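You operate a simulated robot arm through the tools that you are given. There is no shell and no other tool. Be economical: measure what you need, move in short steps, check, and stop when the job is done.

The job below is to be done with a simulated two-armed robot. You get a single attempt, and the scene is never put back.

Task
Run the reel's line right out, wind it in and lock the reel.

Only the result counts: the job must be done as asked and must still hold three seconds after the hand-in. Knocking over, shifting, dropping, spilling or breaking anything else fails it.

Robot
Two 7-joint arms with two-finger parallel grippers on one trunk, on a base that drives. Base frame: it is fixed to the floor where the robot stands at the start and does not move with it; the origin is under the middle of the robot, x ahead of it, y to its left, z up. Readings come in mm, rad, newtons and seconds.
The left shoulder is at the start at [-109, 119, 729], the right one opposite. With the tool pointing down near the work surface each hand reaches from about 140 to 580 mm from the robot's upright axis, wherever it stands, measured 20 degrees to its own side. Places, roughly: buoy air valve [500, 1100, 900]; gear drier button [500, 1000, 700]; gear drier switch [400, 1100, 800]; green plunger [700, 0, 1000]; inflate button [500, 1300, 900]; reel switch [400, 0, 700]; rinse drain valve [500, 200, 900]; vent knob [600, 1000, 900]; water valve [500, 500, 900]; yellow reel [400, -200, 700]. Payload 3.43 kg a hand.
The tool frame of a hand sits at the grasp point between the pads (the TCP): z along the fingers, y along the line on which they close. The tips reach 30 mm beyond it. Largest opening 94 mm; finger width 28, thickness 10; the body of the gripper, 50 by 96 mm, starts 55 mm behind the TCP.
Orientation is that of the tool frame in the base frame, as a unit quaternion [x, y, z, w]. With the fingers straight down and closing along the base's y, the tool's x points along the base's -x, its y along +y and its z along -z.

Tools
- The arms move only by the tool apply_moves. It takes "left_targets", "right_targets" or both (then of equal length, played together; a hand with none holds still); each is a list of rows, each a list of 3 entries, a list of its own where there are three numbers: the shift along the tool's x, y, z in units of 20 mm (1.0 is 20 mm), then the turn, a rotation vector about the tool's x, y, z in units of 6 degrees (1.0 is 6 degrees), then the finger opening in mm, from 0 to 94. In form: [[[dx, dy, dz], [wx, wy, wz], jaw], ...]. A call has 1 to 20 rows; each row shifts and turns the commanded pose from where the row before left it, along the tool's axes as they then stand. A call with a number of a shift or a turn outside -1 to 1 is refused whole. Each row takes 0.2 s and may step no farther than 50 mm and 0.15 rad from the row before; otherwise, or with a gripper value out of range, the whole call is refused. Where a pose cannot be reached the arm comes as near as it can. A force on the tool above 40 N (or 10 N above the force at the start of the call, whichever is more), or a blocked arm, ends the call early, and 0.2 s more pass. The fingers move at their own pace (about 153 mm/s each) and stop on an object; they squeeze with about 23 N. The grip force told is the motor's: it shows also when the fingers shut on nothing. Time passes only in rows, and 0.2 s behind the last, so rows that do not move let the fingers close. The reply holds the time, the measured pose of the TCP, the force on the tool along the base axes, the opening and the grip force, in the units named above and with some noise, with the torque about the TCP (base axes, N m) and any sound that the robot's microphone picked up.
- Cameras (640 x 400 px; columns grow to the right, rows downward): "scene" is now at [26, -3.4, 1441.4]; the picture's right is [-0.12, -0.99, 0.00], its down [-0.76, 0.09, -0.65] and it looks along [0.65, -0.08, -0.76] (base axes); focal length 287 px, centre (320, 200). "left" rides on the left gripper at [76, -14, -103] in its tool frame; the picture's right is [0.18, 0.98, 0.00], its down [-0.75, 0.14, -0.64] and it looks along [-0.63, 0.12, 0.77] (tool axes); focal length 243 px, centre (320, 200). "right" rides on the right gripper at [76, 14, -102] in its tool frame; the picture's right is [-0.18, 0.98, 0.00], its down [-0.75, -0.14, -0.64] and it looks along [-0.63, -0.12, 0.77] (tool axes); focal length 243 px, centre (320, 200). There is no depth. A picture from a camera that has moved, and an enlarged one, comes with that camera's place and axes in the base frame and with its lens. The place of the scene camera against the robot may be out by one fixed shift of up to 25 mm in any direction.
- grab_frame(camera): a new picture of that camera. It takes no simulated time.
- raise_lower(by): slides the trunk up (or, below 0, down) by that many mm; the arms and the scene camera ride with it, the base frame stays. It gives what a move gives, with no picture.
- roll_base(legs): drives the robot by 1 to 6 legs, each [ahead, left, turn to the left] in mm, mm and rad, along the robot's own axes; the way and the turn of a leg run together, so that a leg with both is an arc; at most 1500 mm and 3.142 rad a leg. The arms and the cameras ride along, it lands a little off, and it stops where it bumps. It gives what a move gives.
- pan_tilt(pan, tilt): turns the head with the scene camera to pan (to the left, within 2.496 rad either way) and tilt (down, from -0.506 to 1.204), counted from straight ahead of the robot. It gives what a move gives.
- close_up(camera, box): a new picture of the part [left, top, right, bottom] of that camera's present view, enlarged. It takes no simulated time.
- job_done(): hands the job in; it is judged then, once.

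Work in short steps. Places have to be worked out from the pictures, the camera data and where the tool is seen: move nearer, look again, correct. Check each grasp and each placing, and mend what went wrong. You have 120 turns and 100 pictures in all, those below and enlarged ones among them. Open the grippers and draw the arms clear of the work before you hand the job in, unless the task says otherwise; then end with one line.

The tools are called after "Emit:" by a JSON object that holds its "name" and its "arguments". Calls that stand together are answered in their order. apply_moves: Moves the arms, as the interface text tells. Its arguments: {"type":"object","properties":{"left_targets":{"type":"array","items":{"type":"array"}},"right_targets":{"type":"array","items":{"type":"array"}}},"required":[]} The other tools are called the same way: raise_lower (by) slides the trunk up or down; roll_base (legs) drives the base; pan_tilt (pan, tilt) turns the head that bears the scene camera; grab_frame (camera) takes a picture; close_up (camera, box) takes an enlarged picture of a part of a camera's view; job_done () hands the job in.

At the start:

```text
t: 0.0
left_position: [361.2, 38.5, 964.7]
left_tool_rot: [0.0, 1.0, 0.0, 0.0]
left_ft_force: [0.9, 0.9, -0.9]
left_wrist_torque: [0.02, 0.03, -0.01]
left_width: 93.9
left_grip_force: 0.0
right_position: [277.2, -235.1, 996.3]
right_tool_rot: [0.0, 1.0, -0.001, -0.001]
right_ft_force: [0.4, -0.5, 0.0]
right_wrist_torque: [0.02, -0.02, 0.0]
right_width: 94.0
right_grip_force: 0.0
trunk travel left (down, up): [-150.0, 185.0]
robot x, y, heading: [-2.2, 1.4, 0.0]
head pan, tilt: [-0.117, 0.864]
```

scene: 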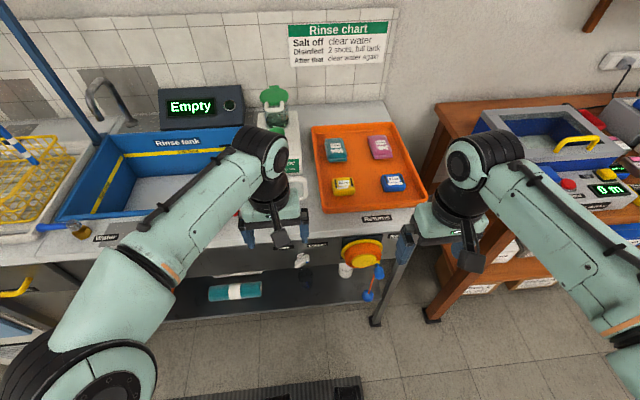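
right: 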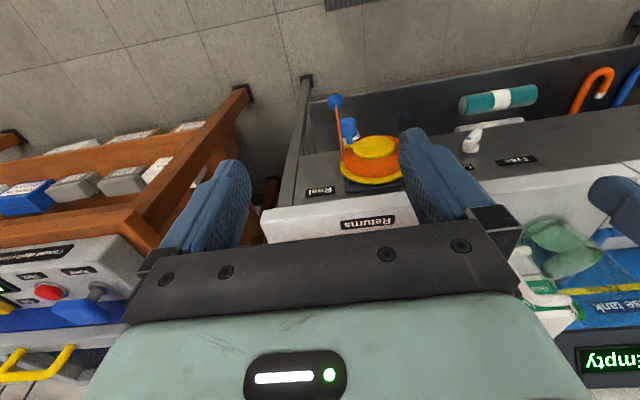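
left: 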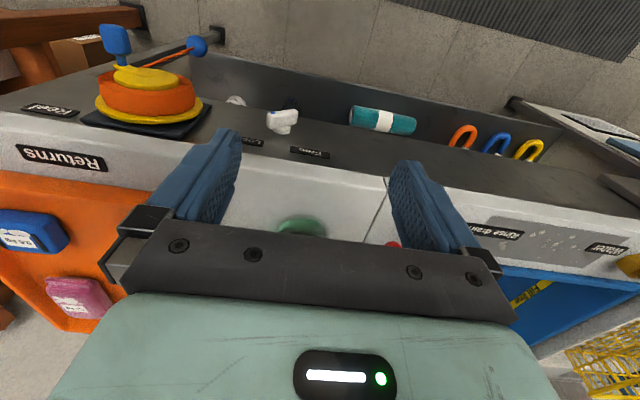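

I see the yellow reel on the front panel below the bench, with a line and blue handle. I'll take enlarged views of it first.

Emit:
{"name": "close_up", "arguments": {"camera": "scene", "box": [260, 200, 420, 320]}}

Emit:
{"name": "close_up", "arguments": {"camera": "left", "box": [0, 0, 340, 200]}}

Emit:
{"name": "close_up", "arguments": {"camera": "right", "box": [260, 70, 560, 250]}}

```text
3.33 times, centred on (340, 260) of scene
camera zoom: at [26.0, -3.4, 1441.4], right [-0.12, -0.99, 0.0], down [-0.76, 0.09, -0.65], along [0.65, -0.08, -0.76], focal length 956 px, centre (253, 0)
```

zoom: 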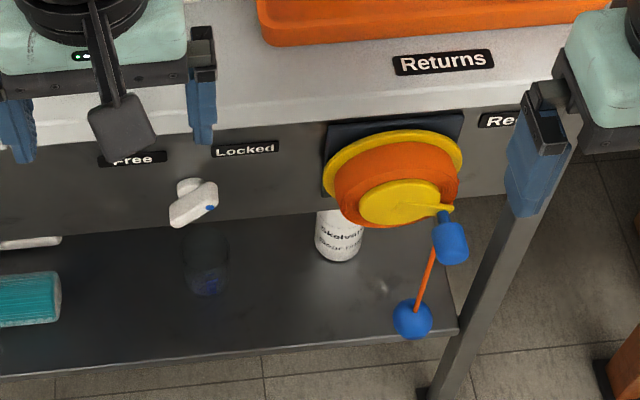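

```text
1.88 times, centred on (170, 100) of left
camera zoom: at [285.6, 23.1, 1067.5], right [-0.18, 0.98, 0.0], down [0.75, 0.14, 0.64], along [0.63, 0.12, -0.77], focal length 457 px, centre (602, 388)
```

zoom: 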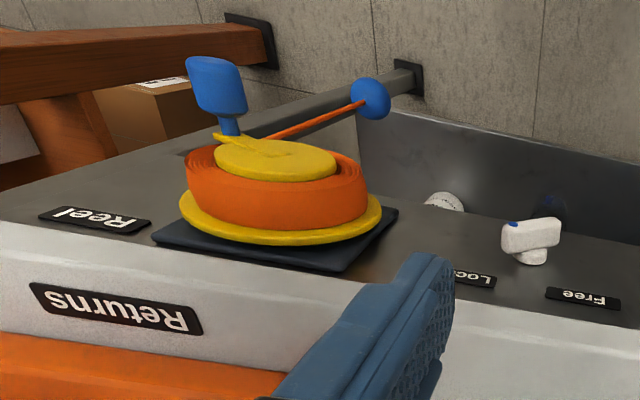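

```text
2.13 times, centred on (410, 160) of right
camera zoom: at [200.3, -220.5, 1100.8], right [0.18, 0.98, 0.0], down [0.75, -0.14, 0.64], along [0.63, -0.12, -0.77], focal length 518 px, centre (128, 285)
```

zoom: 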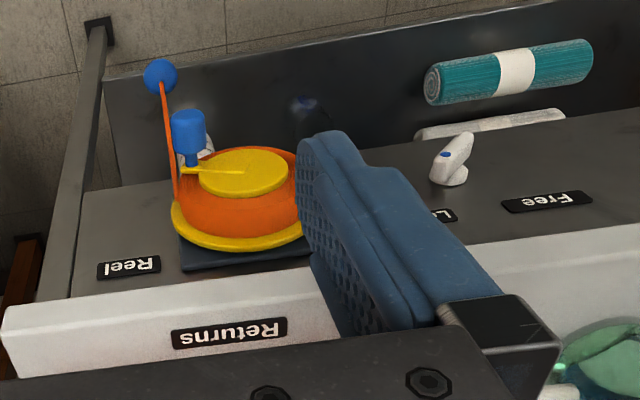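

The reel hub is at about [402,-172,738], the crank handle at [368,-208,726] and the line's ball at [414,-223,448]. Now I'll look at the lock switch and at the display.

Emit:
{"name": "close_up", "arguments": {"camera": "left", "box": [220, 80, 350, 165]}}

Emit:
{"name": "close_up", "arguments": {"camera": "scene", "box": [540, 130, 640, 230]}}

```text
4.71 times, centred on (285, 122) of left
camera zoom: at [285.6, 23.1, 1067.5], right [-0.18, 0.98, 0.0], down [0.75, 0.14, 0.64], along [0.63, 0.12, -0.77], focal length 1142 px, centre (485, 565)
```

zoom: 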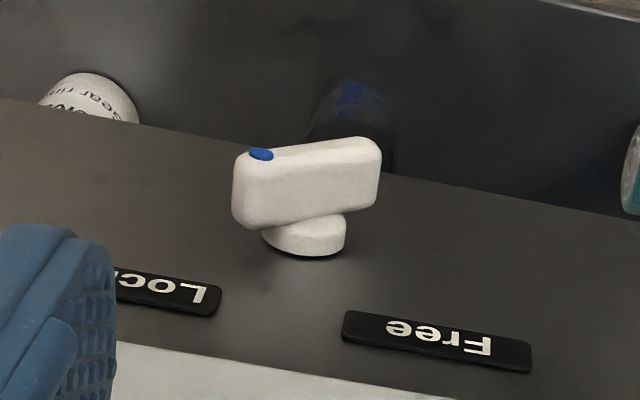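

```text
4.00 times, centred on (590, 180) of scene
camera zoom: at [26.0, -3.4, 1441.4], right [-0.12, -0.99, 0.0], down [-0.76, 0.09, -0.65], along [0.65, -0.08, -0.76], focal length 1147 px, centre (-760, 280)
```

zoom: 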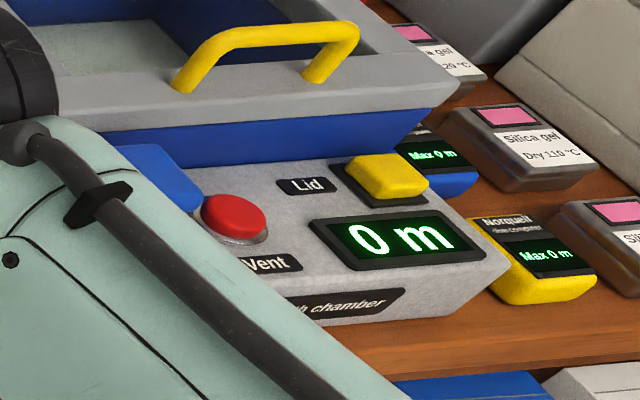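

The knob bar sits at about [430,-4,720], with its dot toward "Locked". I'll back the base off by 100 mm for room, then turn both hands to point forward.

Emit:
{"name": "roll_base", "arguments": {"legs": [[-100, 0, 0]]}}

Emit:
{"name": "apply_moves", "arguments": {"left_targets": [[[0, 0, 0], [0, -1, 0], 94], [[0, 0, 0], [0, -1, 0], 94], [[0, 0, 0], [0, -1, 0], 94], [[0, 0, 0], [0, -1, 0], 94], [[0, 0, 0], [0, -1, 0], 94], [[0, 0, 0], [0, -1, 0], 94], [[0, 0, 0], [0, -1, 0], 94], [[0, 0, 0], [0, -1, 0], 94], [[0, 0, 0], [0, -1, 0], 94], [[0, 0, 0], [0, -1, 0], 94], [[0, 0, 0], [0, -1, 0], 94], [[0, 0, 0], [0, -1, 0], 94], [[0, 0, 0], [0, -1, 0], 94], [[0, 0, 0], [0, -1, 0], 94], [[0, 0, 0], [0, -1, 0], 94]]}}

```text
t: 1.1
left_position: [260.7, 37.9, 965.7]
left_tool_rot: [0.0, 1.0, 0.0, 0.0]
left_ft_force: [-0.4, -0.8, 0.2]
left_wrist_torque: [-0.02, -0.01, 0.02]
left_width: 94.0
left_grip_force: 0.1
right_position: [177.1, -235.1, 997.4]
right_tool_rot: [-0.001, 1.0, 0.001, -0.001]
right_ft_force: [-0.3, -0.1, -0.3]
right_wrist_torque: [-0.01, -0.03, 0.03]
right_width: 94.1
right_grip_force: 0.0
trunk travel left (down, up): [-150.0, 185.0]
robot x, y, heading: [-96.7, -0.0, 0.002]
head pan, tilt: [-0.117, 0.864]
```

```text
t: 4.3
left_position: [261.1, 37.0, 966.0]
left_tool_rot: [0.0, 0.706, -0.001, 0.708]
left_ft_force: [0.1, 1.0, 0.2]
left_wrist_torque: [0.05, 0.02, 0.02]
left_width: 94.1
left_grip_force: 0.1
right_position: [176.9, -234.4, 996.1]
right_tool_rot: [-0.001, 1.0, 0.0, 0.0]
right_ft_force: [-0.2, -0.6, -0.5]
right_wrist_torque: [0.0, -0.01, 0.0]
right_width: 93.7
right_grip_force: 0.0
trunk travel left (down, up): [-150.0, 185.0]
robot x, y, heading: [-99.1, -0.5, -0.002]
head pan, tilt: [-0.117, 0.864]
```

The left hand now points forward. I'll lower it to the knob's height while still well clear (x = 261), and turn the right hand too.

Emit:
{"name": "apply_moves", "arguments": {"left_targets": [[[1, 0, 0], [0, 0, 0], 94], [[1, 0, 0], [0, 0, 0], 94], [[1, 0, 0], [0, 0, 0], 94], [[1, 0, 0], [0, 0, 0], 94], [[1, 0, 0], [0, 0, 0], 94], [[1, 0, 0], [0, 0, 0], 94], [[1, 0, 0], [0, 0, 0], 94], [[1, 0, 0], [0, 0, 0], 94], [[1, 0, 0], [0, 0, 0], 94], [[1, 0, 0], [0, 0, 0], 94], [[1, 0, 0], [0, 0, 0], 94], [[1, 0, 0], [0, 0, 0], 94], [[0.3, -1, 0], [0, 0, 0], 94], [[0, -1, 0], [0, 0, 0], 94], [[0, 0, 0], [0, 0, 0], 94]], "right_targets": [[[0, 0, 0], [0, -1, 0], 94], [[0, 0, 0], [0, -1, 0], 94], [[0, 0, 0], [0, -1, 0], 94], [[0, 0, 0], [0, -1, 0], 94], [[0, 0, 0], [0, -1, 0], 94], [[0, 0, 0], [0, -1, 0], 94], [[0, 0, 0], [0, -1, 0], 94], [[0, 0, 0], [0, -1, 0], 94], [[0, 0, 0], [0, -1, 0], 94], [[0, 0, 0], [0, -1, 0], 94], [[0, 0, 0], [0, -1, 0], 94], [[0, 0, 0], [0, -1, 0], 94], [[0, 0, 0], [0, -1, 0], 94], [[0, 0, 0], [0, -1, 0], 94], [[0, 0, 0], [0, -1, 0], 94]]}}

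Emit:
{"name": "grab_frame", "arguments": {"camera": "left"}}

Emit:
{"name": "grab_frame", "arguments": {"camera": "scene"}}

```text
t: 7.5
left_position: [261.7, -1.9, 718.8]
left_tool_rot: [0.0, 0.707, 0.0, 0.707]
left_ft_force: [-0.2, -0.1, -0.6]
left_wrist_torque: [-0.06, 0.0, -0.02]
left_width: 94.2
left_grip_force: 0.0
right_position: [207.0, -247.5, 1026.3]
right_tool_rot: [0.0, 0.707, 0.0, 0.708]
right_ft_force: [-1.2, -0.7, 0.2]
right_wrist_torque: [-0.01, 0.05, 0.02]
right_width: 94.2
right_grip_force: 0.1
right hand out of reach, approached as far as the arm can: row 13, 14, 15
trunk travel left (down, up): [-150.0, 185.0]
robot x, y, heading: [-96.7, 1.3, -0.0]
head pan, tilt: [-0.117, 0.864]
```

```text
91 pictures are left
camera left: at [159.7, -15.9, 641.7], right [0.0, 0.98, -0.18], down [-0.64, 0.14, 0.75], along [0.77, 0.12, 0.63], focal length 243 px, centre (320, 200)
```

left: 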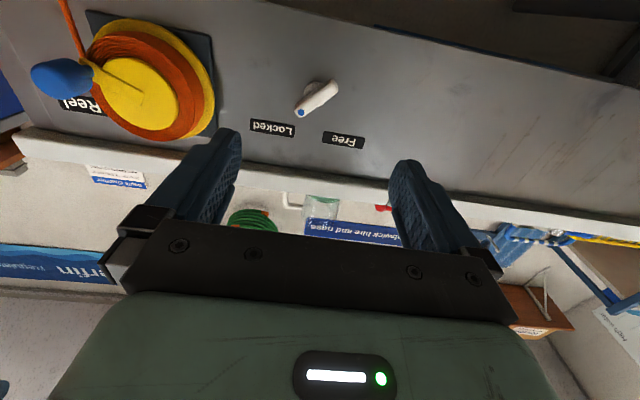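

```text
90 pictures are left
camera scene: at [-74.0, -3.4, 1441.4], right [-0.12, -0.99, 0.0], down [-0.76, 0.09, -0.65], along [0.64, -0.08, -0.76], focal length 287 px, centre (320, 200)
```

scene: 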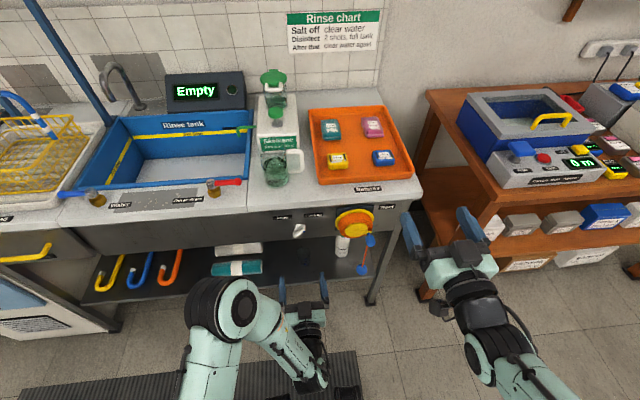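

Close-ups of the knob and reel from the low viewpoint, to get the bar's angle and positions.

Emit:
{"name": "close_up", "arguments": {"camera": "left", "box": [240, 60, 400, 160]}}

Emit:
{"name": "close_up", "arguments": {"camera": "left", "box": [20, 0, 240, 150]}}

```text
4.00 times, centred on (320, 110) of left
camera zoom: at [159.7, -15.9, 641.7], right [0.0, 0.98, -0.18], down [-0.64, 0.14, 0.75], along [0.77, 0.12, 0.63], focal length 970 px, centre (320, 560)
```

zoom: 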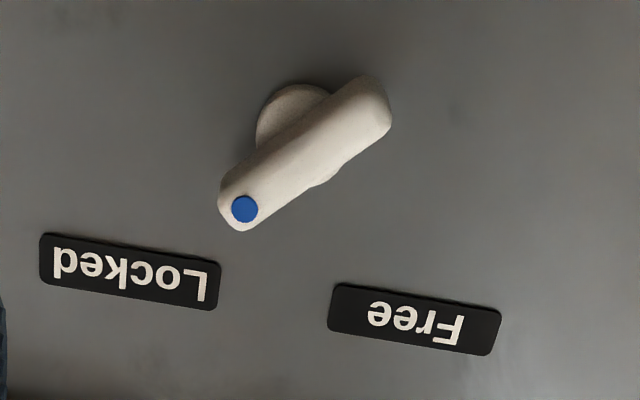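

```text
2.67 times, centred on (130, 75) of left
camera zoom: at [159.7, -15.9, 641.7], right [0.0, 0.98, -0.18], down [-0.64, 0.14, 0.75], along [0.77, 0.12, 0.63], focal length 647 px, centre (827, 533)
```

zoom: 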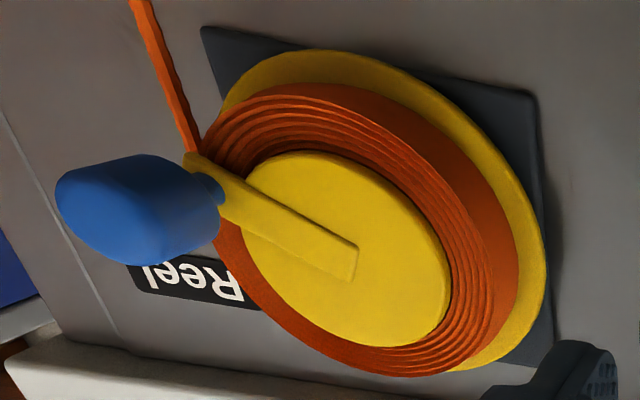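

The bar is at about y = -3.5, z = 722, with its pointer 40° off vertical toward Locked. I'll roll the left hand +40° and advance with the jaws at 55 mm.

Emit:
{"name": "apply_moves", "arguments": {"left_targets": [[[-0.15, -0.08, 0], [0, 0, 1], 55], [[0, 0, 0], [0, 0, 1], 55], [[0, 0, 0], [0, 0, 1], 55], [[0, 0, 0], [0, 0, 1], 55], [[0, 0, 0], [0, 0, 1], 55], [[0, 0, 0], [0, 0, 1], 55], [[0, 0, 1], [0, 0, 0.67], 55], [[0, 0, 1], [0, 0, 0], 55], [[0, 0, 1], [0, 0, 0], 55], [[0, 0, 1], [0, 0, 0], 55], [[0, 0, 1], [0, 0, 0], 55], [[0, 0, 0.5], [0, 0, 0], 55], [[0, 0, 0], [0, 0, 0], 55]]}}

Emit:
{"name": "grab_frame", "arguments": {"camera": "left"}}

```text
t: 10.3
left_position: [371.9, -3.8, 722.1]
left_tool_rot: [0.242, 0.664, 0.241, 0.665]
left_ft_force: [-0.5, -0.1, -0.4]
left_wrist_torque: [0.02, -0.03, 0.0]
left_width: 55.0
left_grip_force: 0.1
right_position: [206.2, -246.8, 1025.5]
right_tool_rot: [-0.001, 0.707, 0.001, 0.707]
right_ft_force: [-0.5, 0.6, 0.3]
right_wrist_torque: [-0.02, 0.0, 0.02]
right_width: 94.1
right_grip_force: 0.0
trunk travel left (down, up): [-150.0, 185.0]
robot x, y, heading: [-100.7, -0.5, 0.003]
head pan, tilt: [-0.117, 0.864]
```

```text
87 pictures are left
camera left: at [268.8, 33.6, 653.1], right [0.0, 0.87, 0.49], down [-0.64, -0.38, 0.67], along [0.77, -0.32, 0.56], focal length 243 px, centre (320, 200)
```

left: 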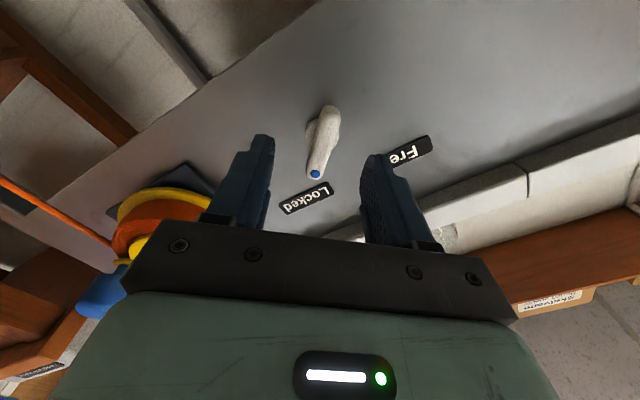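

Well aligned: the bar lies between the fingers. I'll advance 42 mm and close.

Emit:
{"name": "apply_moves", "arguments": {"left_targets": [[[0, 0, 1], [0, 0, 0], 55], [[0, 0, 1], [0, 0, 0], 55], [[0, 0, 0.1], [0, 0, 0], 55], [[0, 0, 0], [0, 0, 0], 0], [[0, 0, 0], [0, 0, 0], 0], [[0, 0, 0], [0, 0, 0], 0]]}}

Emit:
{"name": "grab_frame", "arguments": {"camera": "left"}}

```text
t: 11.8
left_position: [411.3, -2.9, 722.8]
left_tool_rot: [0.242, 0.664, 0.242, 0.664]
left_ft_force: [-18.5, 5.5, 2.9]
left_wrist_torque: [0.03, 0.21, -0.79]
left_width: 13.0
left_grip_force: 45.1
right_position: [203.9, -247.8, 1025.6]
right_tool_rot: [0.0, 0.706, -0.001, 0.708]
right_ft_force: [0.7, 0.3, 0.9]
right_wrist_torque: [0.04, -0.02, 0.0]
right_width: 93.9
right_grip_force: 0.0
trunk travel left (down, up): [-150.0, 185.0]
robot x, y, heading: [-102.6, 0.5, -0.003]
head pan, tilt: [-0.117, 0.864]
```

```text
86 pictures are left
camera left: at [309.3, 35.0, 654.6], right [0.0, 0.87, 0.49], down [-0.64, -0.38, 0.67], along [0.77, -0.32, 0.56], focal length 243 px, centre (320, 200)
```

left: 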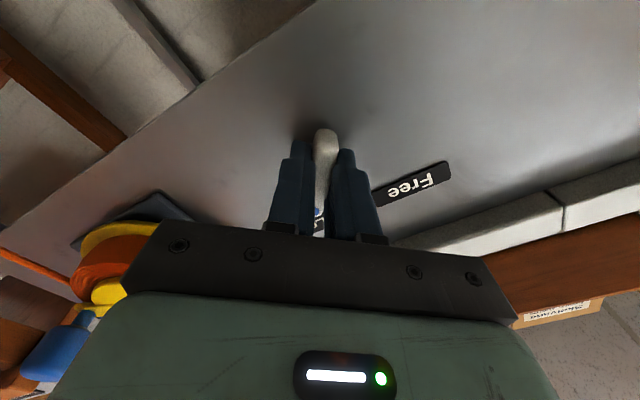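

Gripped (13 mm), with a slight push on the panel side. I'll ease back 3 mm and turn -80° toward Free.

Emit:
{"name": "apply_moves", "arguments": {"left_targets": [[[0, 0, -0.15], [0, 0, 0], 0], [[0, 0, 0], [0, 0, -1], 0], [[0, 0, 0], [0, 0, -1], 0], [[0, 0, 0], [0, 0, -1], 0], [[0, 0, 0], [0, 0, -1], 0], [[0, 0, 0], [0, 0, -1], 0], [[0, 0, 0], [0, 0, -1], 0], [[0, 0, 0], [0, 0, -1], 0], [[0, 0, 0], [0, 0, -1], 0], [[0, 0, 0], [0, 0, -1], 0], [[0, 0, 0], [0, 0, -1], 0], [[0, 0, 0], [0, 0, -1], 0], [[0, 0, 0], [0, 0, -1], 0], [[0, 0, 0], [0, 0, -1], 0], [[0, 0, 0], [0, 0, -0.3], 0]]}}

Emit:
{"name": "grab_frame", "arguments": {"camera": "left"}}

Emit:
{"name": "grab_frame", "arguments": {"camera": "scene"}}

```text
t: 14.4
left_position: [410.4, -6.6, 723.6]
left_tool_rot: [-0.162, 0.698, -0.129, 0.685]
left_ft_force: [10.2, 6.6, -3.1]
left_wrist_torque: [-0.02, 0.93, -1.39]
left_width: 14.0
left_grip_force: 44.9
left hand out of reach, approached as far as the arm can: row 11, 12, 13
right_position: [207.5, -248.0, 1025.4]
right_tool_rot: [-0.001, 0.708, 0.002, 0.706]
right_ft_force: [0.2, -1.4, -0.5]
right_wrist_torque: [-0.04, -0.07, 0.04]
right_width: 94.0
right_grip_force: 0.1
trunk travel left (down, up): [-150.0, 185.0]
robot x, y, heading: [-101.3, -2.1, 0.002]
head pan, tilt: [-0.117, 0.864]
stopped in row 13 (left hand): the force on the tool passed its limit at 46 N (the readings are from after the stop); the commanded pose is now the measured one
```

```text
85 pictures are left
camera left: at [309.1, -55.1, 661.2], right [-0.05, 0.82, -0.56], down [-0.64, 0.4, 0.65], along [0.76, 0.4, 0.51], focal length 243 px, centre (320, 200)
```

left: 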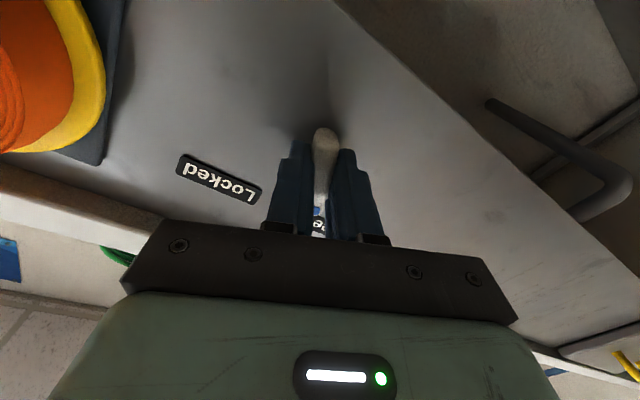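

```text
84 pictures are left
camera scene: at [-73.3, -3.7, 1441.4], right [-0.11, -0.99, 0.0], down [-0.76, 0.09, -0.65], along [0.64, -0.07, -0.76], focal length 287 px, centre (320, 200)
```

scene: 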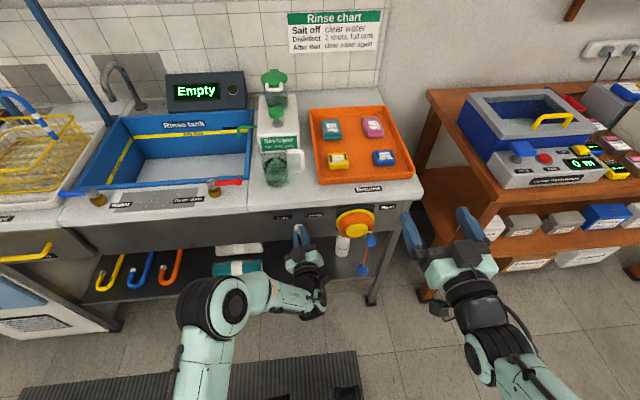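

It turned about 64° before an arm limit. I'll release, back off and look at where the knob stands.

Emit:
{"name": "apply_moves", "arguments": {"left_targets": [[[0, 0, 0], [0, 0, 0], 40], [[0, 0, -0.5], [0, 0, 0], 55], [[0, 0, -1], [0, 0, 0], 55], [[0, 0, -1], [0, 0, 0], 55], [[0, 0, 0], [0, 0, 0], 55]]}}

Emit:
{"name": "grab_frame", "arguments": {"camera": "left"}}

```text
t: 15.6
left_position: [359.3, -11.0, 724.9]
left_tool_rot: [-0.162, 0.697, -0.131, 0.686]
left_ft_force: [0.0, 0.8, 1.2]
left_wrist_torque: [0.0, 0.03, -0.02]
left_width: 55.3
left_grip_force: 0.0
right_position: [207.5, -246.1, 1025.4]
right_tool_rot: [-0.001, 0.707, 0.001, 0.707]
right_ft_force: [-0.3, -0.2, -0.1]
right_wrist_torque: [-0.03, -0.01, 0.0]
right_width: 93.9
right_grip_force: 0.1
trunk travel left (down, up): [-150.0, 185.0]
robot x, y, heading: [-97.6, 0.9, 0.001]
head pan, tilt: [-0.117, 0.864]
```

```text
83 pictures are left
camera left: at [257.4, -58.4, 663.2], right [-0.05, 0.82, -0.57], down [-0.64, 0.41, 0.65], along [0.76, 0.4, 0.51], focal length 243 px, centre (320, 200)
```

left: 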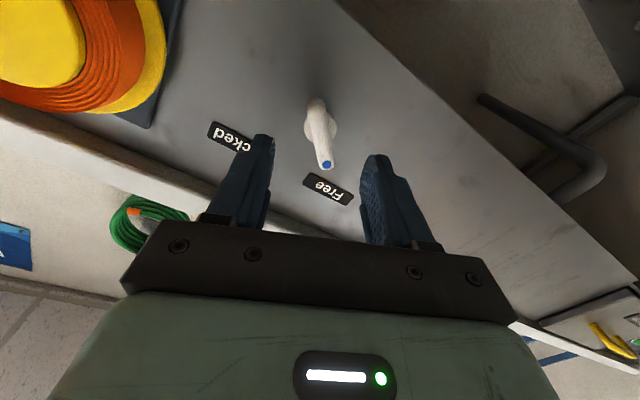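

The pointer is now about 45° to the Free side, symmetric with the Locked setting, so it is free. I'll draw the left hand back and bring the right hand down to the crank's height.

Emit:
{"name": "apply_moves", "arguments": {"left_targets": [[[0, 0, -1], [0, 0, 0], 55], [[0, 0, -1], [0, 0, 0], 55], [[0, 0, -1], [0, 0, 0], 55], [[0, 0, -1], [0, 0, 0], 55], [[0, 0, -1], [0, 0, 1], 55], [[0, 0, 0], [0, 0, 1], 55], [[0, 0, 0], [0, 0, 1], 55], [[0, 0, 0], [0, 0, 1], 55], [[0, 0, 0], [0, 0, 0], 55], [[0, 0, 0], [0, 0, 0], 55], [[0, 0, 0], [0, 0, 0], 55], [[0, 0, 0], [0, 0, 0], 55], [[0, 0, 0], [0, 0, 0], 55], [[0, 0, 0], [0, 0, 0], 55], [[0, 0, 0], [0, 0, 0], 55]], "right_targets": [[[1, 0, 0], [0, 0, 0], 94], [[1, 0, 0], [0, 0, 0], 94], [[1, 0, 0], [0, 0, 0], 94], [[1, 0, 0], [0, 0, 0], 94], [[1, 0, 0], [0, 0, 0], 94], [[1, 0, 0], [0, 0, 0], 94], [[1, 0, 0], [0, 0, 0], 94], [[1, 0, 0], [0, 0, 0], 94], [[1, 0, 0], [0, 0, 0], 94], [[1, 0, 0], [0, 0, 0], 94], [[1, 0, 0], [0, 0, 0], 94], [[1, 0, 0], [0, 0, 0], 94], [[1, 0, 0], [0, 0, 0], 94], [[1, 0, 0], [0, 0, 0], 94], [[0.95, 0, 0], [0, 0, 0], 94]]}}

Emit:
{"name": "grab_frame", "arguments": {"camera": "left"}}

Emit:
{"name": "grab_frame", "arguments": {"camera": "right"}}

```text
t: 18.8
left_position: [258.8, -13.8, 727.1]
left_tool_rot: [-0.014, 0.716, 0.015, 0.698]
left_ft_force: [0.0, -0.6, 0.6]
left_wrist_torque: [-0.03, 0.01, 0.0]
left_width: 55.1
left_grip_force: 0.2
right_position: [255.5, -264.6, 748.8]
right_tool_rot: [-0.001, 0.707, 0.0, 0.707]
right_ft_force: [-0.9, 0.0, 0.7]
right_wrist_torque: [0.0, -0.02, 0.01]
right_width: 94.0
right_grip_force: 0.0
right hand out of reach, approached as far as the arm can: row 1, 2, 3, 4, 5, 6, 7
trunk travel left (down, up): [-150.0, 185.0]
robot x, y, heading: [-102.4, 2.0, 0.005]
head pan, tilt: [-0.117, 0.864]
```

```text
82 pictures are left
camera left: at [156.1, -32.8, 653.3], right [-0.04, 0.98, -0.18], down [-0.63, 0.11, 0.77], along [0.78, 0.15, 0.61], focal length 243 px, centre (320, 200)
```

left: 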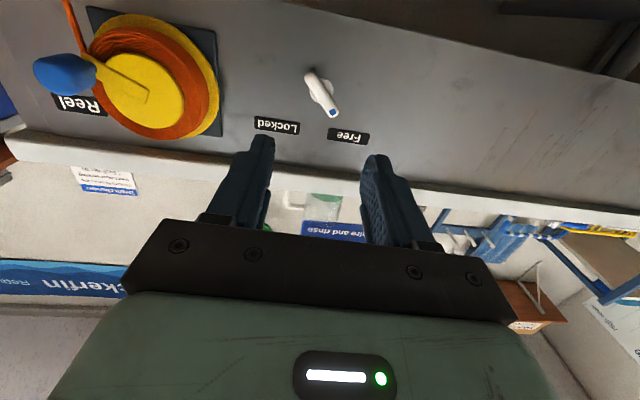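

```text
81 pictures are left
camera right: at [151.6, -251.2, 674.2], right [0.0, 0.98, 0.18], down [-0.64, -0.14, 0.75], along [0.77, -0.12, 0.63], focal length 243 px, centre (320, 200)
```

right: 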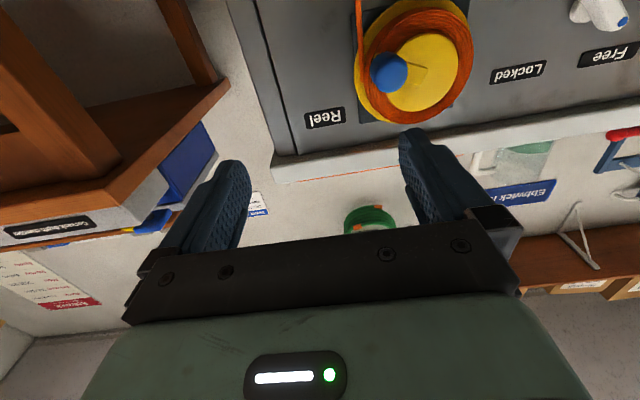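

The knob is at Free and the crank hasn't moved. An enlarged view of the reel will pin the axis and the handle.

Emit:
{"name": "close_up", "arguments": {"camera": "right", "box": [330, 0, 490, 130]}}

Emit:
{"name": "close_up", "arguments": {"camera": "left", "box": [20, 0, 230, 150]}}

```text
3.08 times, centred on (410, 65) of right
camera zoom: at [151.6, -251.2, 674.2], right [0.0, 0.98, 0.18], down [-0.64, -0.14, 0.75], along [0.77, -0.12, 0.63], focal length 746 px, centre (43, 615)
```

zoom: 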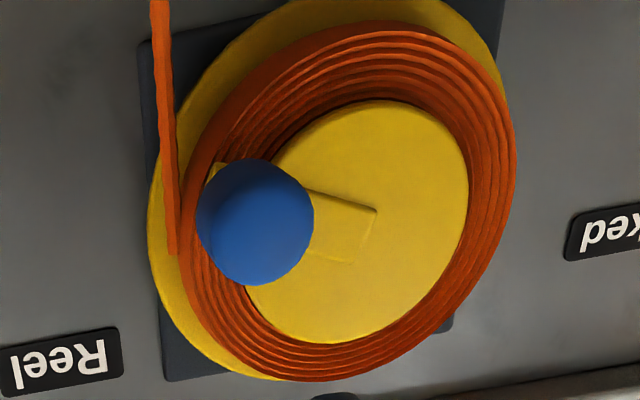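

```text
2.67 times, centred on (125, 75) of left
camera zoom: at [156.1, -32.8, 653.3], right [-0.04, 0.98, -0.18], down [-0.63, 0.11, 0.77], along [0.78, 0.15, 0.61], focal length 647 px, centre (840, 533)
```

zoom: 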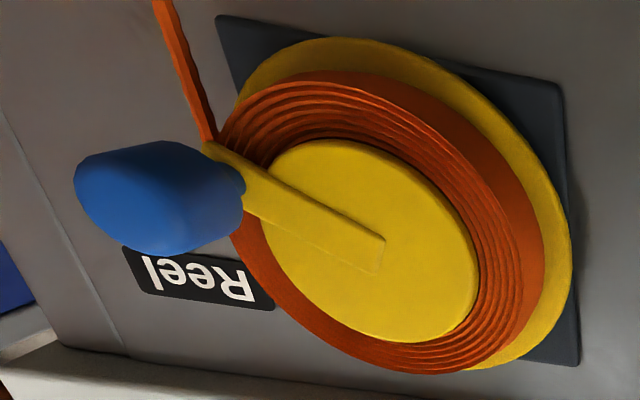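

The axis is at about [400,-168,742] and the handle at [365,-208,727.5] (about 30 mm thick, crank radius about 42 mm). I'll line the right hand up and advance to x ≈ 315 with the jaws open.

Emit:
{"name": "apply_moves", "arguments": {"right_targets": [[[1, 1, 0], [0, 0, 0], 70], [[0.065, 1, 0], [0, 0, 0], 70], [[0, 0.83, 0], [0, 0, 0], 70], [[0, 0, 1], [0, 0, 0], 70], [[0, 0, 1], [0, 0, 0], 70], [[0, 0, 1], [0, 0, 0], 70], [[0, 0, 0], [0, 0, 0], 70]]}}

Emit:
{"name": "grab_frame", "arguments": {"camera": "right"}}

```text
t: 20.4
left_position: [259.8, -14.3, 728.3]
left_tool_rot: [-0.014, 0.716, 0.015, 0.698]
left_ft_force: [-0.1, -0.7, 0.3]
left_wrist_torque: [0.0, 0.03, 0.0]
left_width: 55.2
left_grip_force: 0.1
right_position: [314.2, -209.1, 727.0]
right_tool_rot: [-0.001, 0.706, 0.0, 0.708]
right_ft_force: [0.1, 0.2, 0.2]
right_wrist_torque: [-0.02, 0.0, 0.02]
right_width: 70.0
right_grip_force: 0.1
trunk travel left (down, up): [-150.0, 185.0]
robot x, y, heading: [-100.1, 0.3, -0.0]
head pan, tilt: [-0.117, 0.864]
```

```text
78 pictures are left
camera right: at [210.5, -195.0, 652.6], right [0.0, 0.98, 0.18], down [-0.64, -0.14, 0.75], along [0.77, -0.12, 0.63], focal length 243 px, centre (320, 200)
```

right: 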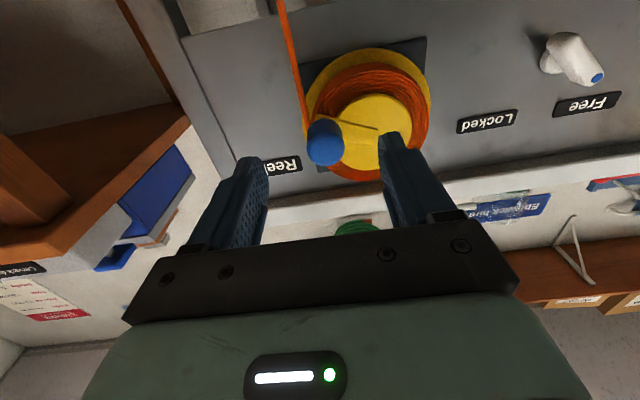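

The handle is centred between the fingers. I'll advance to x = 353 and close.

Emit:
{"name": "apply_moves", "arguments": {"right_targets": [[[0, 0.05, 1], [0, 0, 0], 60], [[0, 0, 0.95], [0, 0, 0], 60], [[0, 0, 0], [0, 0, 0], 0], [[0, 0, 0], [0, 0, 0], 0], [[0, 0, 0], [0, 0, 0], 0]]}}

Emit:
{"name": "grab_frame", "arguments": {"camera": "right"}}

```text
t: 21.6
left_position: [259.8, -13.6, 727.5]
left_tool_rot: [-0.014, 0.716, 0.015, 0.698]
left_ft_force: [0.7, 0.5, 1.3]
left_wrist_torque: [-0.01, 0.01, 0.03]
left_width: 55.3
left_grip_force: 0.1
right_position: [352.7, -206.0, 728.5]
right_tool_rot: [-0.002, 0.707, 0.002, 0.707]
right_ft_force: [3.0, 11.8, 3.6]
right_wrist_torque: [-0.1, 0.03, -1.11]
right_width: 26.2
right_grip_force: 44.9
trunk travel left (down, up): [-150.0, 185.0]
robot x, y, heading: [-99.4, 2.9, -0.001]
head pan, tilt: [-0.117, 0.864]
```

```text
77 pictures are left
camera right: at [249.2, -192.4, 653.9], right [-0.01, 0.98, 0.18], down [-0.64, -0.14, 0.75], along [0.77, -0.11, 0.63], focal length 243 px, centre (320, 200)
```

right: 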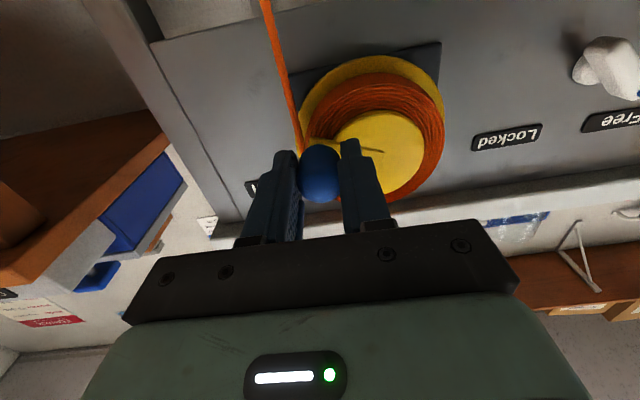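

The handle is gripped at 26 mm. I'll try 60° of the unwinding direction (the -y side going down) and watch the forces.

Emit:
{"name": "apply_moves", "arguments": {"right_targets": [[[0.463, 0.241, 0], [0, 0, 0], 0], [[0.385, 0.353, 0], [0, 0, 0], 0], [[0.281, 0.44, 0], [0, 0, 0], 0], [[0.157, 0.498, 0], [0, 0, 0], 0]]}}

Emit:
{"name": "grab_frame", "arguments": {"camera": "right"}}

Emit:
{"name": "grab_frame", "arguments": {"camera": "left"}}

```text
t: 22.6
left_position: [258.9, -14.2, 727.3]
left_tool_rot: [-0.014, 0.715, 0.016, 0.698]
left_ft_force: [-0.9, -0.7, -0.1]
left_wrist_torque: [0.02, -0.01, 0.0]
left_width: 54.8
left_grip_force: 0.1
right_position: [352.6, -181.7, 704.0]
right_tool_rot: [0.001, 0.705, -0.002, 0.709]
right_ft_force: [5.5, -9.5, 26.0]
right_wrist_torque: [0.73, 0.62, -1.48]
right_width: 24.5
right_grip_force: 45.1
trunk travel left (down, up): [-150.0, 185.0]
robot x, y, heading: [-99.5, -0.6, 0.004]
head pan, tilt: [-0.117, 0.864]
```

```text
76 pictures are left
camera right: at [249.6, -166.6, 628.4], right [0.0, 0.98, 0.18], down [-0.65, -0.14, 0.75], along [0.76, -0.12, 0.64], focal length 243 px, centre (320, 200)
```

right: 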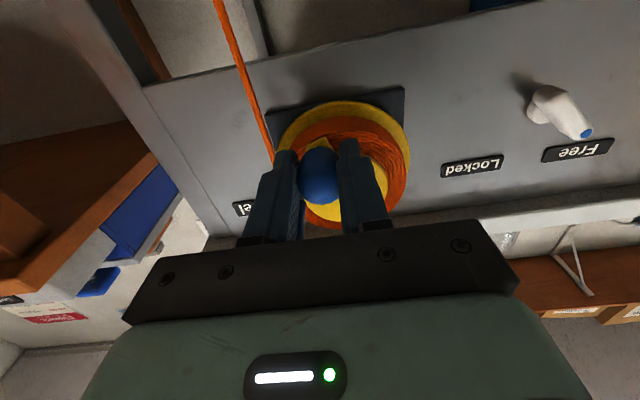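

```text
75 pictures are left
camera left: at [155.6, -33.2, 653.7], right [-0.04, 0.98, -0.18], down [-0.63, 0.11, 0.77], along [0.78, 0.15, 0.61], focal length 243 px, centre (320, 200)
```

left: 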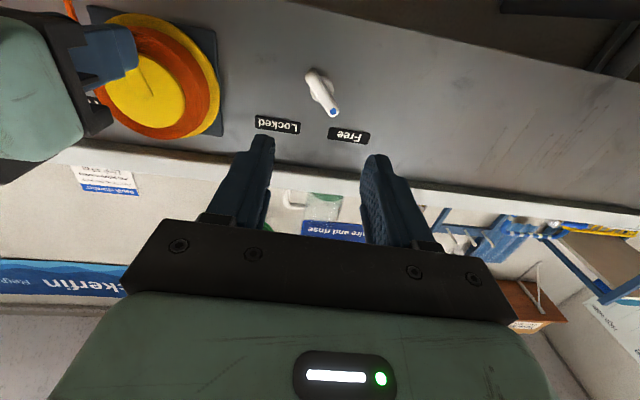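

The crank turns with it; the true radius is a little smaller (about 39 mm). I'll go on with that radius for another stretch.

Emit:
{"name": "apply_moves", "arguments": {"right_targets": [[[-0.04, 0.59, 0], [0, 0, 0], 0], [[-0.175, 0.654, 0], [0, 0, 0], 0], [[-0.388, 0.555, 0], [0, 0, 0], 0], [[-0.555, 0.388, 0], [0, 0, 0], 0], [[-0.654, 0.175, 0], [0, 0, 0], 0], [[-0.675, -0.059, 0], [0, 0, 0], 0]]}}

Emit:
{"name": "grab_frame", "arguments": {"camera": "right"}}

```text
t: 24.0
left_position: [260.1, -14.1, 725.3]
left_tool_rot: [-0.014, 0.716, 0.016, 0.698]
left_ft_force: [-0.4, -0.8, 0.2]
left_wrist_torque: [0.03, 0.0, 0.0]
left_width: 55.0
left_grip_force: 0.1
right_position: [351.6, -129.7, 746.7]
right_tool_rot: [-0.002, 0.713, 0.002, 0.701]
right_ft_force: [-3.6, 0.1, -30.0]
right_wrist_torque: [0.08, -0.19, -1.17]
right_width: 25.3
right_grip_force: 44.8
trunk travel left (down, up): [-150.0, 185.0]
robot x, y, heading: [-95.0, -0.1, 0.005]
head pan, tilt: [-0.117, 0.864]
```

```text
74 pictures are left
camera right: at [245.5, -115.9, 674.4], right [-0.01, 0.98, 0.18], down [-0.63, -0.15, 0.76], along [0.78, -0.11, 0.62], focal length 243 px, centre (320, 200)
```

right: 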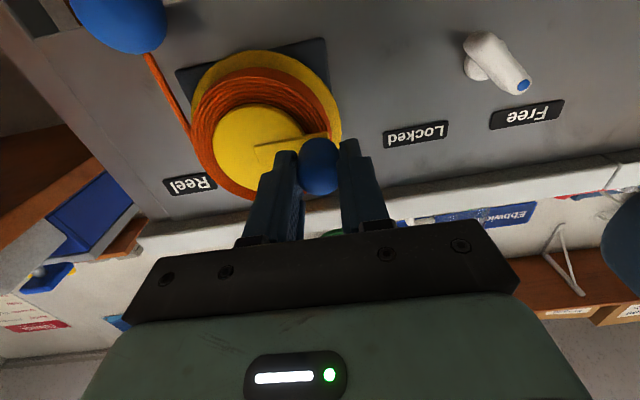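

The ball now looks nearer to the reel, so this direction may be winding in. I'll enlarge that part of the view and check from the scene camera.

Emit:
{"name": "close_up", "arguments": {"camera": "right", "box": [50, 0, 350, 200]}}

Emit:
{"name": "close_up", "arguments": {"camera": "scene", "box": [260, 170, 420, 310]}}

```text
2.00 times, centred on (200, 100) of right
camera zoom: at [245.5, -115.9, 674.4], right [-0.01, 0.98, 0.18], down [-0.63, -0.15, 0.76], along [0.78, -0.11, 0.62], focal length 485 px, centre (560, 400)
```

zoom: 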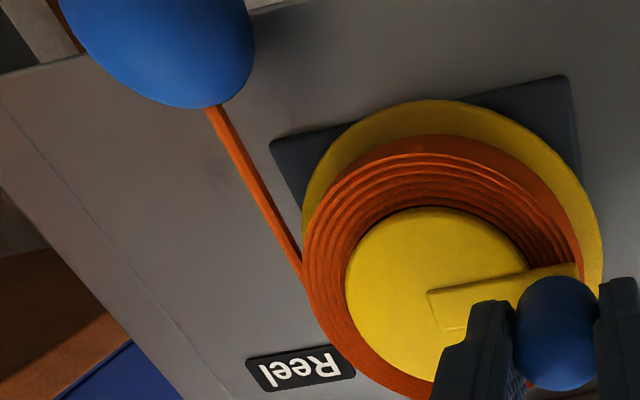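

```text
2.86 times, centred on (340, 240) of scene
camera zoom: at [-72.9, -3.3, 1441.1], right [-0.11, -0.99, 0.0], down [-0.76, 0.09, -0.65], along [0.64, -0.07, -0.76], focal length 819 px, centre (263, 86)
```

zoom: 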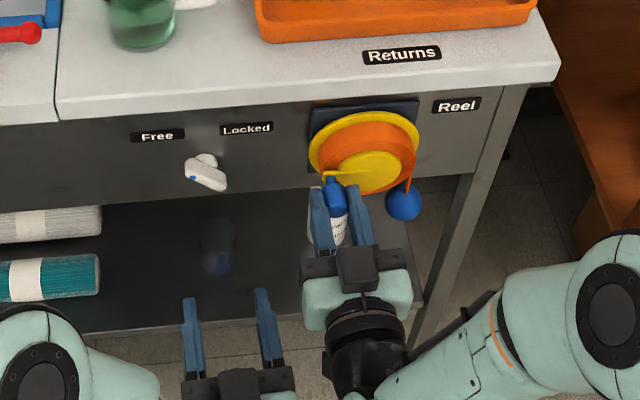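

Confirmed: that direction winds in, and the ball is now up by the reel. I'll reverse the crank to pay the line out, past the starting angle.

Emit:
{"name": "apply_moves", "arguments": {"right_targets": [[[0.675, 0.059, 0], [0, 0, 0], 0], [[0.654, -0.175, 0], [0, 0, 0], 0], [[0.555, -0.388, 0], [0, 0, 0], 0], [[0.388, -0.555, 0], [0, 0, 0], 0], [[0.175, -0.654, 0], [0, 0, 0], 0], [[-0.059, -0.675, 0], [0, 0, 0], 0], [[-0.286, -0.614, 0], [0, 0, 0], 0], [[-0.479, -0.479, 0], [0, 0, 0], 0], [[-0.614, -0.286, 0], [0, 0, 0], 0], [[-0.675, -0.059, 0], [0, 0, 0], 0], [[-0.654, 0.175, 0], [0, 0, 0], 0], [[-0.555, 0.388, 0], [0, 0, 0], 0], [[-0.388, 0.555, 0], [0, 0, 0], 0], [[-0.175, 0.654, 0], [0, 0, 0], 0]]}}

Emit:
{"name": "close_up", "arguments": {"camera": "scene", "box": [260, 170, 420, 310]}}

Emit:
{"name": "grab_frame", "arguments": {"camera": "right"}}

```text
t: 27.0
left_position: [260.1, -15.3, 728.3]
left_tool_rot: [-0.014, 0.715, 0.016, 0.699]
left_ft_force: [0.1, -0.6, 1.7]
left_wrist_torque: [0.0, -0.03, -0.03]
left_width: 55.2
left_grip_force: 0.1
right_position: [352.2, -169.9, 782.4]
right_tool_rot: [-0.001, 0.705, 0.002, 0.71]
right_ft_force: [5.9, -11.7, 10.2]
right_wrist_torque: [-0.43, -0.97, -1.54]
right_width: 26.1
right_grip_force: 44.8
trunk travel left (down, up): [-150.0, 185.0]
robot x, y, heading: [-100.4, -0.8, 0.003]
head pan, tilt: [-0.117, 0.864]
```

```text
2.86 times, centred on (340, 240) of scene
camera zoom: at [-74.8, -4.0, 1441.5], right [-0.11, -0.99, 0.0], down [-0.76, 0.09, -0.65], along [0.65, -0.07, -0.76], focal length 819 px, centre (263, 86)
```

zoom: 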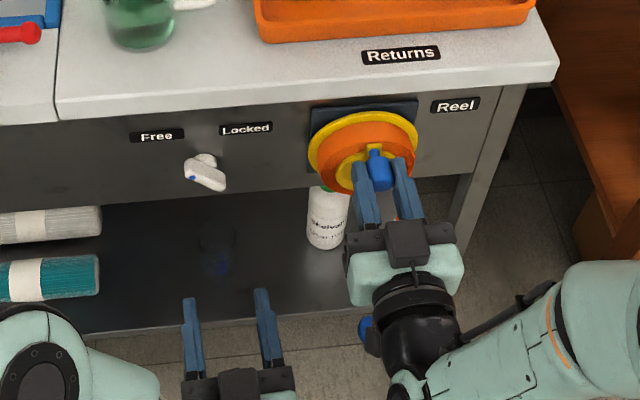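

```text
70 pictures are left
camera right: at [249.6, -156.2, 708.1], right [0.0, 0.98, 0.19], down [-0.65, -0.14, 0.75], along [0.76, -0.12, 0.64], focal length 243 px, centre (320, 200)
```

right: 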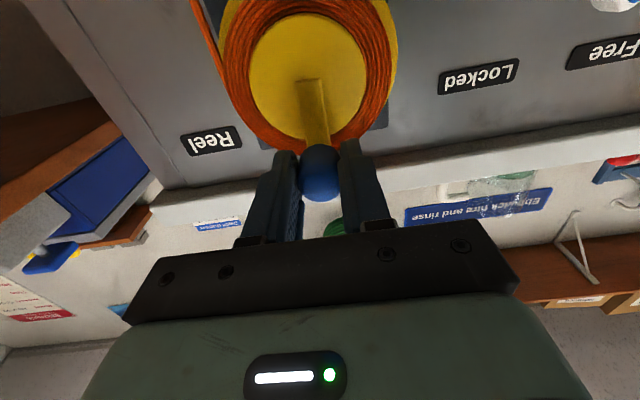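

Paying out smoothly. I'll continue a full turn in the same direction; an end stop would show up as a force stop.

Emit:
{"name": "apply_moves", "arguments": {"right_targets": [[[0.059, 0.675, 0], [0, 0, 0], 0], [[0.286, 0.614, 0], [0, 0, 0], 0], [[0.479, 0.479, 0], [0, 0, 0], 0], [[0.614, 0.286, 0], [0, 0, 0], 0], [[0.675, 0.059, 0], [0, 0, 0], 0], [[0.654, -0.175, 0], [0, 0, 0], 0], [[0.555, -0.388, 0], [0, 0, 0], 0], [[0.388, -0.555, 0], [0, 0, 0], 0], [[0.175, -0.654, 0], [0, 0, 0], 0], [[-0.059, -0.675, 0], [0, 0, 0], 0]]}}

Emit:
{"name": "grab_frame", "arguments": {"camera": "scene"}}

Emit:
{"name": "grab_frame", "arguments": {"camera": "right"}}

```text
t: 27.4
left_position: [258.4, -15.5, 727.2]
left_tool_rot: [-0.014, 0.715, 0.015, 0.698]
left_ft_force: [-0.4, 0.0, 0.2]
left_wrist_torque: [0.05, 0.01, 0.01]
left_width: 55.0
left_grip_force: 0.1
right_position: [353.1, -168.3, 782.9]
right_tool_rot: [0.006, 0.702, -0.008, 0.712]
right_ft_force: [-6.1, -8.2, 2.5]
right_wrist_torque: [0.28, -0.48, 1.03]
right_width: 25.9
right_grip_force: 44.9
trunk travel left (down, up): [-150.0, 185.0]
robot x, y, heading: [-102.4, 0.8, 0.004]
head pan, tilt: [-0.117, 0.864]
stopped in row 2 (right hand): the force on the tool passed its limit at 47 N (the readings are from after the stop); the commanded pose is now the measured one
```

```text
69 pictures are left
camera scene: at [-75.4, -2.9, 1441.3], right [-0.12, -0.99, 0.0], down [-0.75, 0.09, -0.65], along [0.65, -0.08, -0.76], focal length 287 px, centre (320, 200)
```

scene: 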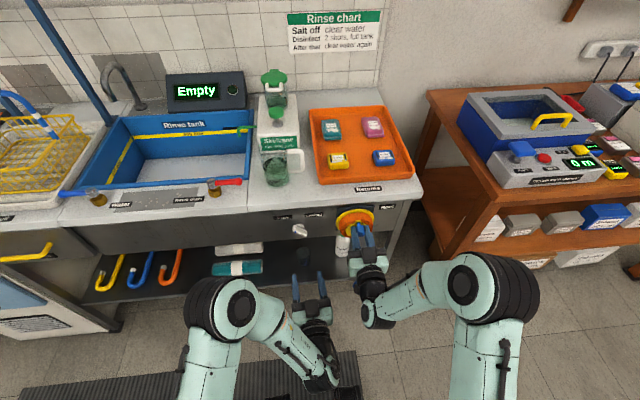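

```text
68 pictures are left
camera right: at [250.3, -152.9, 707.0], right [0.02, 0.98, 0.18], down [-0.65, -0.13, 0.75], along [0.76, -0.13, 0.64], focal length 243 px, centre (320, 200)
```

right: 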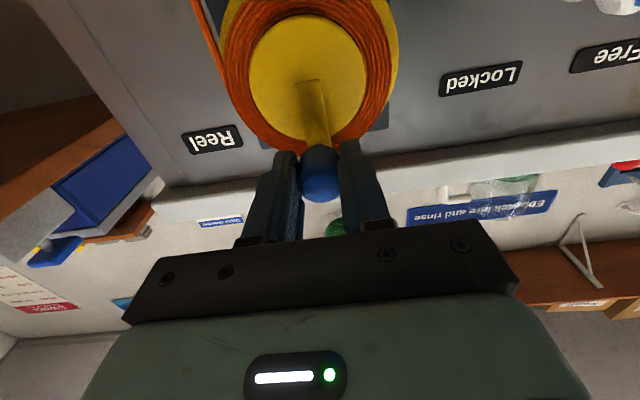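

It stopped with 47 N just at the top: either the end of the line or a bind. I'll try again with smaller steps along the tangent.

Emit:
{"name": "apply_moves", "arguments": {"right_targets": [[[0.0, 0.2, 0], [0, 0, 0], 0], [[0.01, 0.2, 0], [0, 0, 0], 0], [[0.03, 0.2, 0], [0, 0, 0], 0]]}}

Emit:
{"name": "grab_frame", "arguments": {"camera": "right"}}

```text
t: 28.1
left_position: [258.8, -16.8, 728.3]
left_tool_rot: [-0.013, 0.716, 0.014, 0.698]
left_ft_force: [0.9, -0.2, 0.0]
left_wrist_torque: [0.02, -0.01, -0.05]
left_width: 55.0
left_grip_force: 0.2
right_position: [353.5, -168.8, 782.8]
right_tool_rot: [0.011, 0.701, -0.018, 0.713]
right_ft_force: [-7.7, -7.4, 0.4]
right_wrist_torque: [0.24, -0.86, 0.81]
right_width: 26.3
right_grip_force: 44.7
trunk travel left (down, up): [-150.0, 185.0]
robot x, y, heading: [-99.2, 0.9, 0.003]
head pan, tilt: [-0.117, 0.864]
stopped in row 3 (right hand): the force on the tool passed its limit at 43 N (the readings are from after the stop); the commanded pose is now the measured one
```

```text
67 pictures are left
camera right: at [251.3, -150.9, 706.3], right [0.04, 0.98, 0.18], down [-0.66, -0.11, 0.74], along [0.75, -0.14, 0.65], focal length 243 px, centre (320, 200)
```

right: 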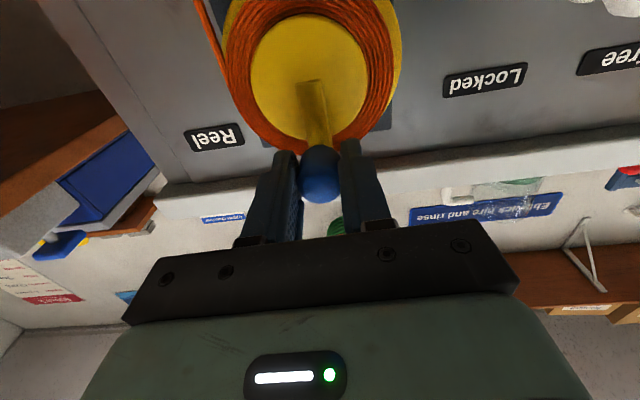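

That is a firm end stop: the line is right out. Now I'll wind in the other way, round to where the ball was up earlier.

Emit:
{"name": "apply_moves", "arguments": {"right_targets": [[[0.275, -0.785, 0], [0, 0, 0], 0], [[0.388, -0.555, 0], [0, 0, 0], 0], [[0.555, -0.388, 0], [0, 0, 0], 0], [[0.654, -0.175, 0], [0, 0, 0], 0], [[0.675, 0.059, 0], [0, 0, 0], 0], [[0.614, 0.286, 0], [0, 0, 0], 0], [[0.479, 0.479, 0], [0, 0, 0], 0], [[0.286, 0.614, 0], [0, 0, 0], 0], [[0.059, 0.675, 0], [0, 0, 0], 0], [[-0.175, 0.654, 0], [0, 0, 0], 0], [[-0.388, 0.555, 0], [0, 0, 0], 0], [[-0.555, 0.388, 0], [0, 0, 0], 0], [[-0.654, 0.175, 0], [0, 0, 0], 0], [[-0.675, -0.059, 0], [0, 0, 0], 0]]}}

Emit:
{"name": "grab_frame", "arguments": {"camera": "right"}}

```text
t: 31.1
left_position: [261.4, -16.1, 724.5]
left_tool_rot: [-0.013, 0.717, 0.015, 0.697]
left_ft_force: [-0.2, -0.1, -1.0]
left_wrist_torque: [-0.01, -0.01, -0.02]
left_width: 55.1
left_grip_force: 0.2
right_position: [355.6, -128.2, 745.0]
right_tool_rot: [0.008, 0.708, -0.015, 0.706]
right_ft_force: [5.9, -9.3, -34.4]
right_wrist_torque: [0.27, 0.05, 1.37]
right_width: 25.3
right_grip_force: 45.0
trunk travel left (down, up): [-150.0, 185.0]
robot x, y, heading: [-99.6, 1.9, -0.001]
head pan, tilt: [-0.117, 0.864]
```

```text
66 pictures are left
camera right: at [254.0, -111.9, 669.9], right [0.03, 0.98, 0.18], down [-0.64, -0.11, 0.76], along [0.76, -0.14, 0.63], focal length 243 px, centre (320, 200)
```

right: 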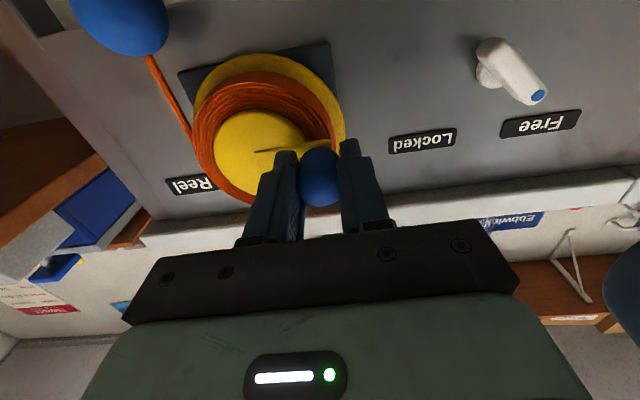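

The same angle gives a firm resistance again (-34 N). I'll push slightly further to confirm that it is the wound-in stop.

Emit:
{"name": "apply_moves", "arguments": {"right_targets": [[[-0.15, -0.02, 0], [0, 0, 0], 0], [[-0.15, -0.03, 0], [0, 0, 0], 0], [[-0.15, -0.04, 0], [0, 0, 0], 0]]}}

Emit:
{"name": "grab_frame", "arguments": {"camera": "right"}}

```text
t: 31.6
left_position: [260.9, -16.2, 726.8]
left_tool_rot: [-0.014, 0.717, 0.015, 0.697]
left_ft_force: [-0.6, -0.2, 1.0]
left_wrist_torque: [-0.01, 0.0, 0.0]
left_width: 54.8
left_grip_force: 0.0
right_position: [357.3, -129.3, 748.2]
right_tool_rot: [0.007, 0.709, -0.013, 0.705]
right_ft_force: [14.5, -3.3, -9.6]
right_wrist_torque: [0.24, -0.56, 1.43]
right_width: 25.1
right_grip_force: 45.0
trunk travel left (down, up): [-150.0, 185.0]
robot x, y, heading: [-102.1, 3.9, -0.003]
head pan, tilt: [-0.117, 0.864]
stopped in row 2 (right hand): the force on the tool passed its limit at 47 N (the readings are from after the stop); the commanded pose is now the measured one
```

```text
65 pictures are left
camera right: at [253.6, -112.0, 673.7], right [0.03, 0.98, 0.18], down [-0.64, -0.12, 0.76], along [0.77, -0.14, 0.63], focal length 243 px, centre (320, 200)
```

right: 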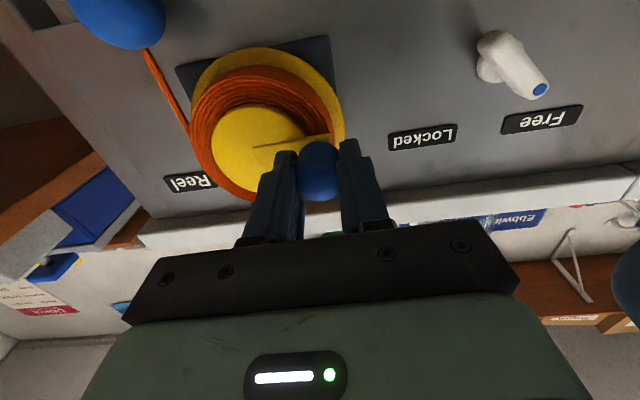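

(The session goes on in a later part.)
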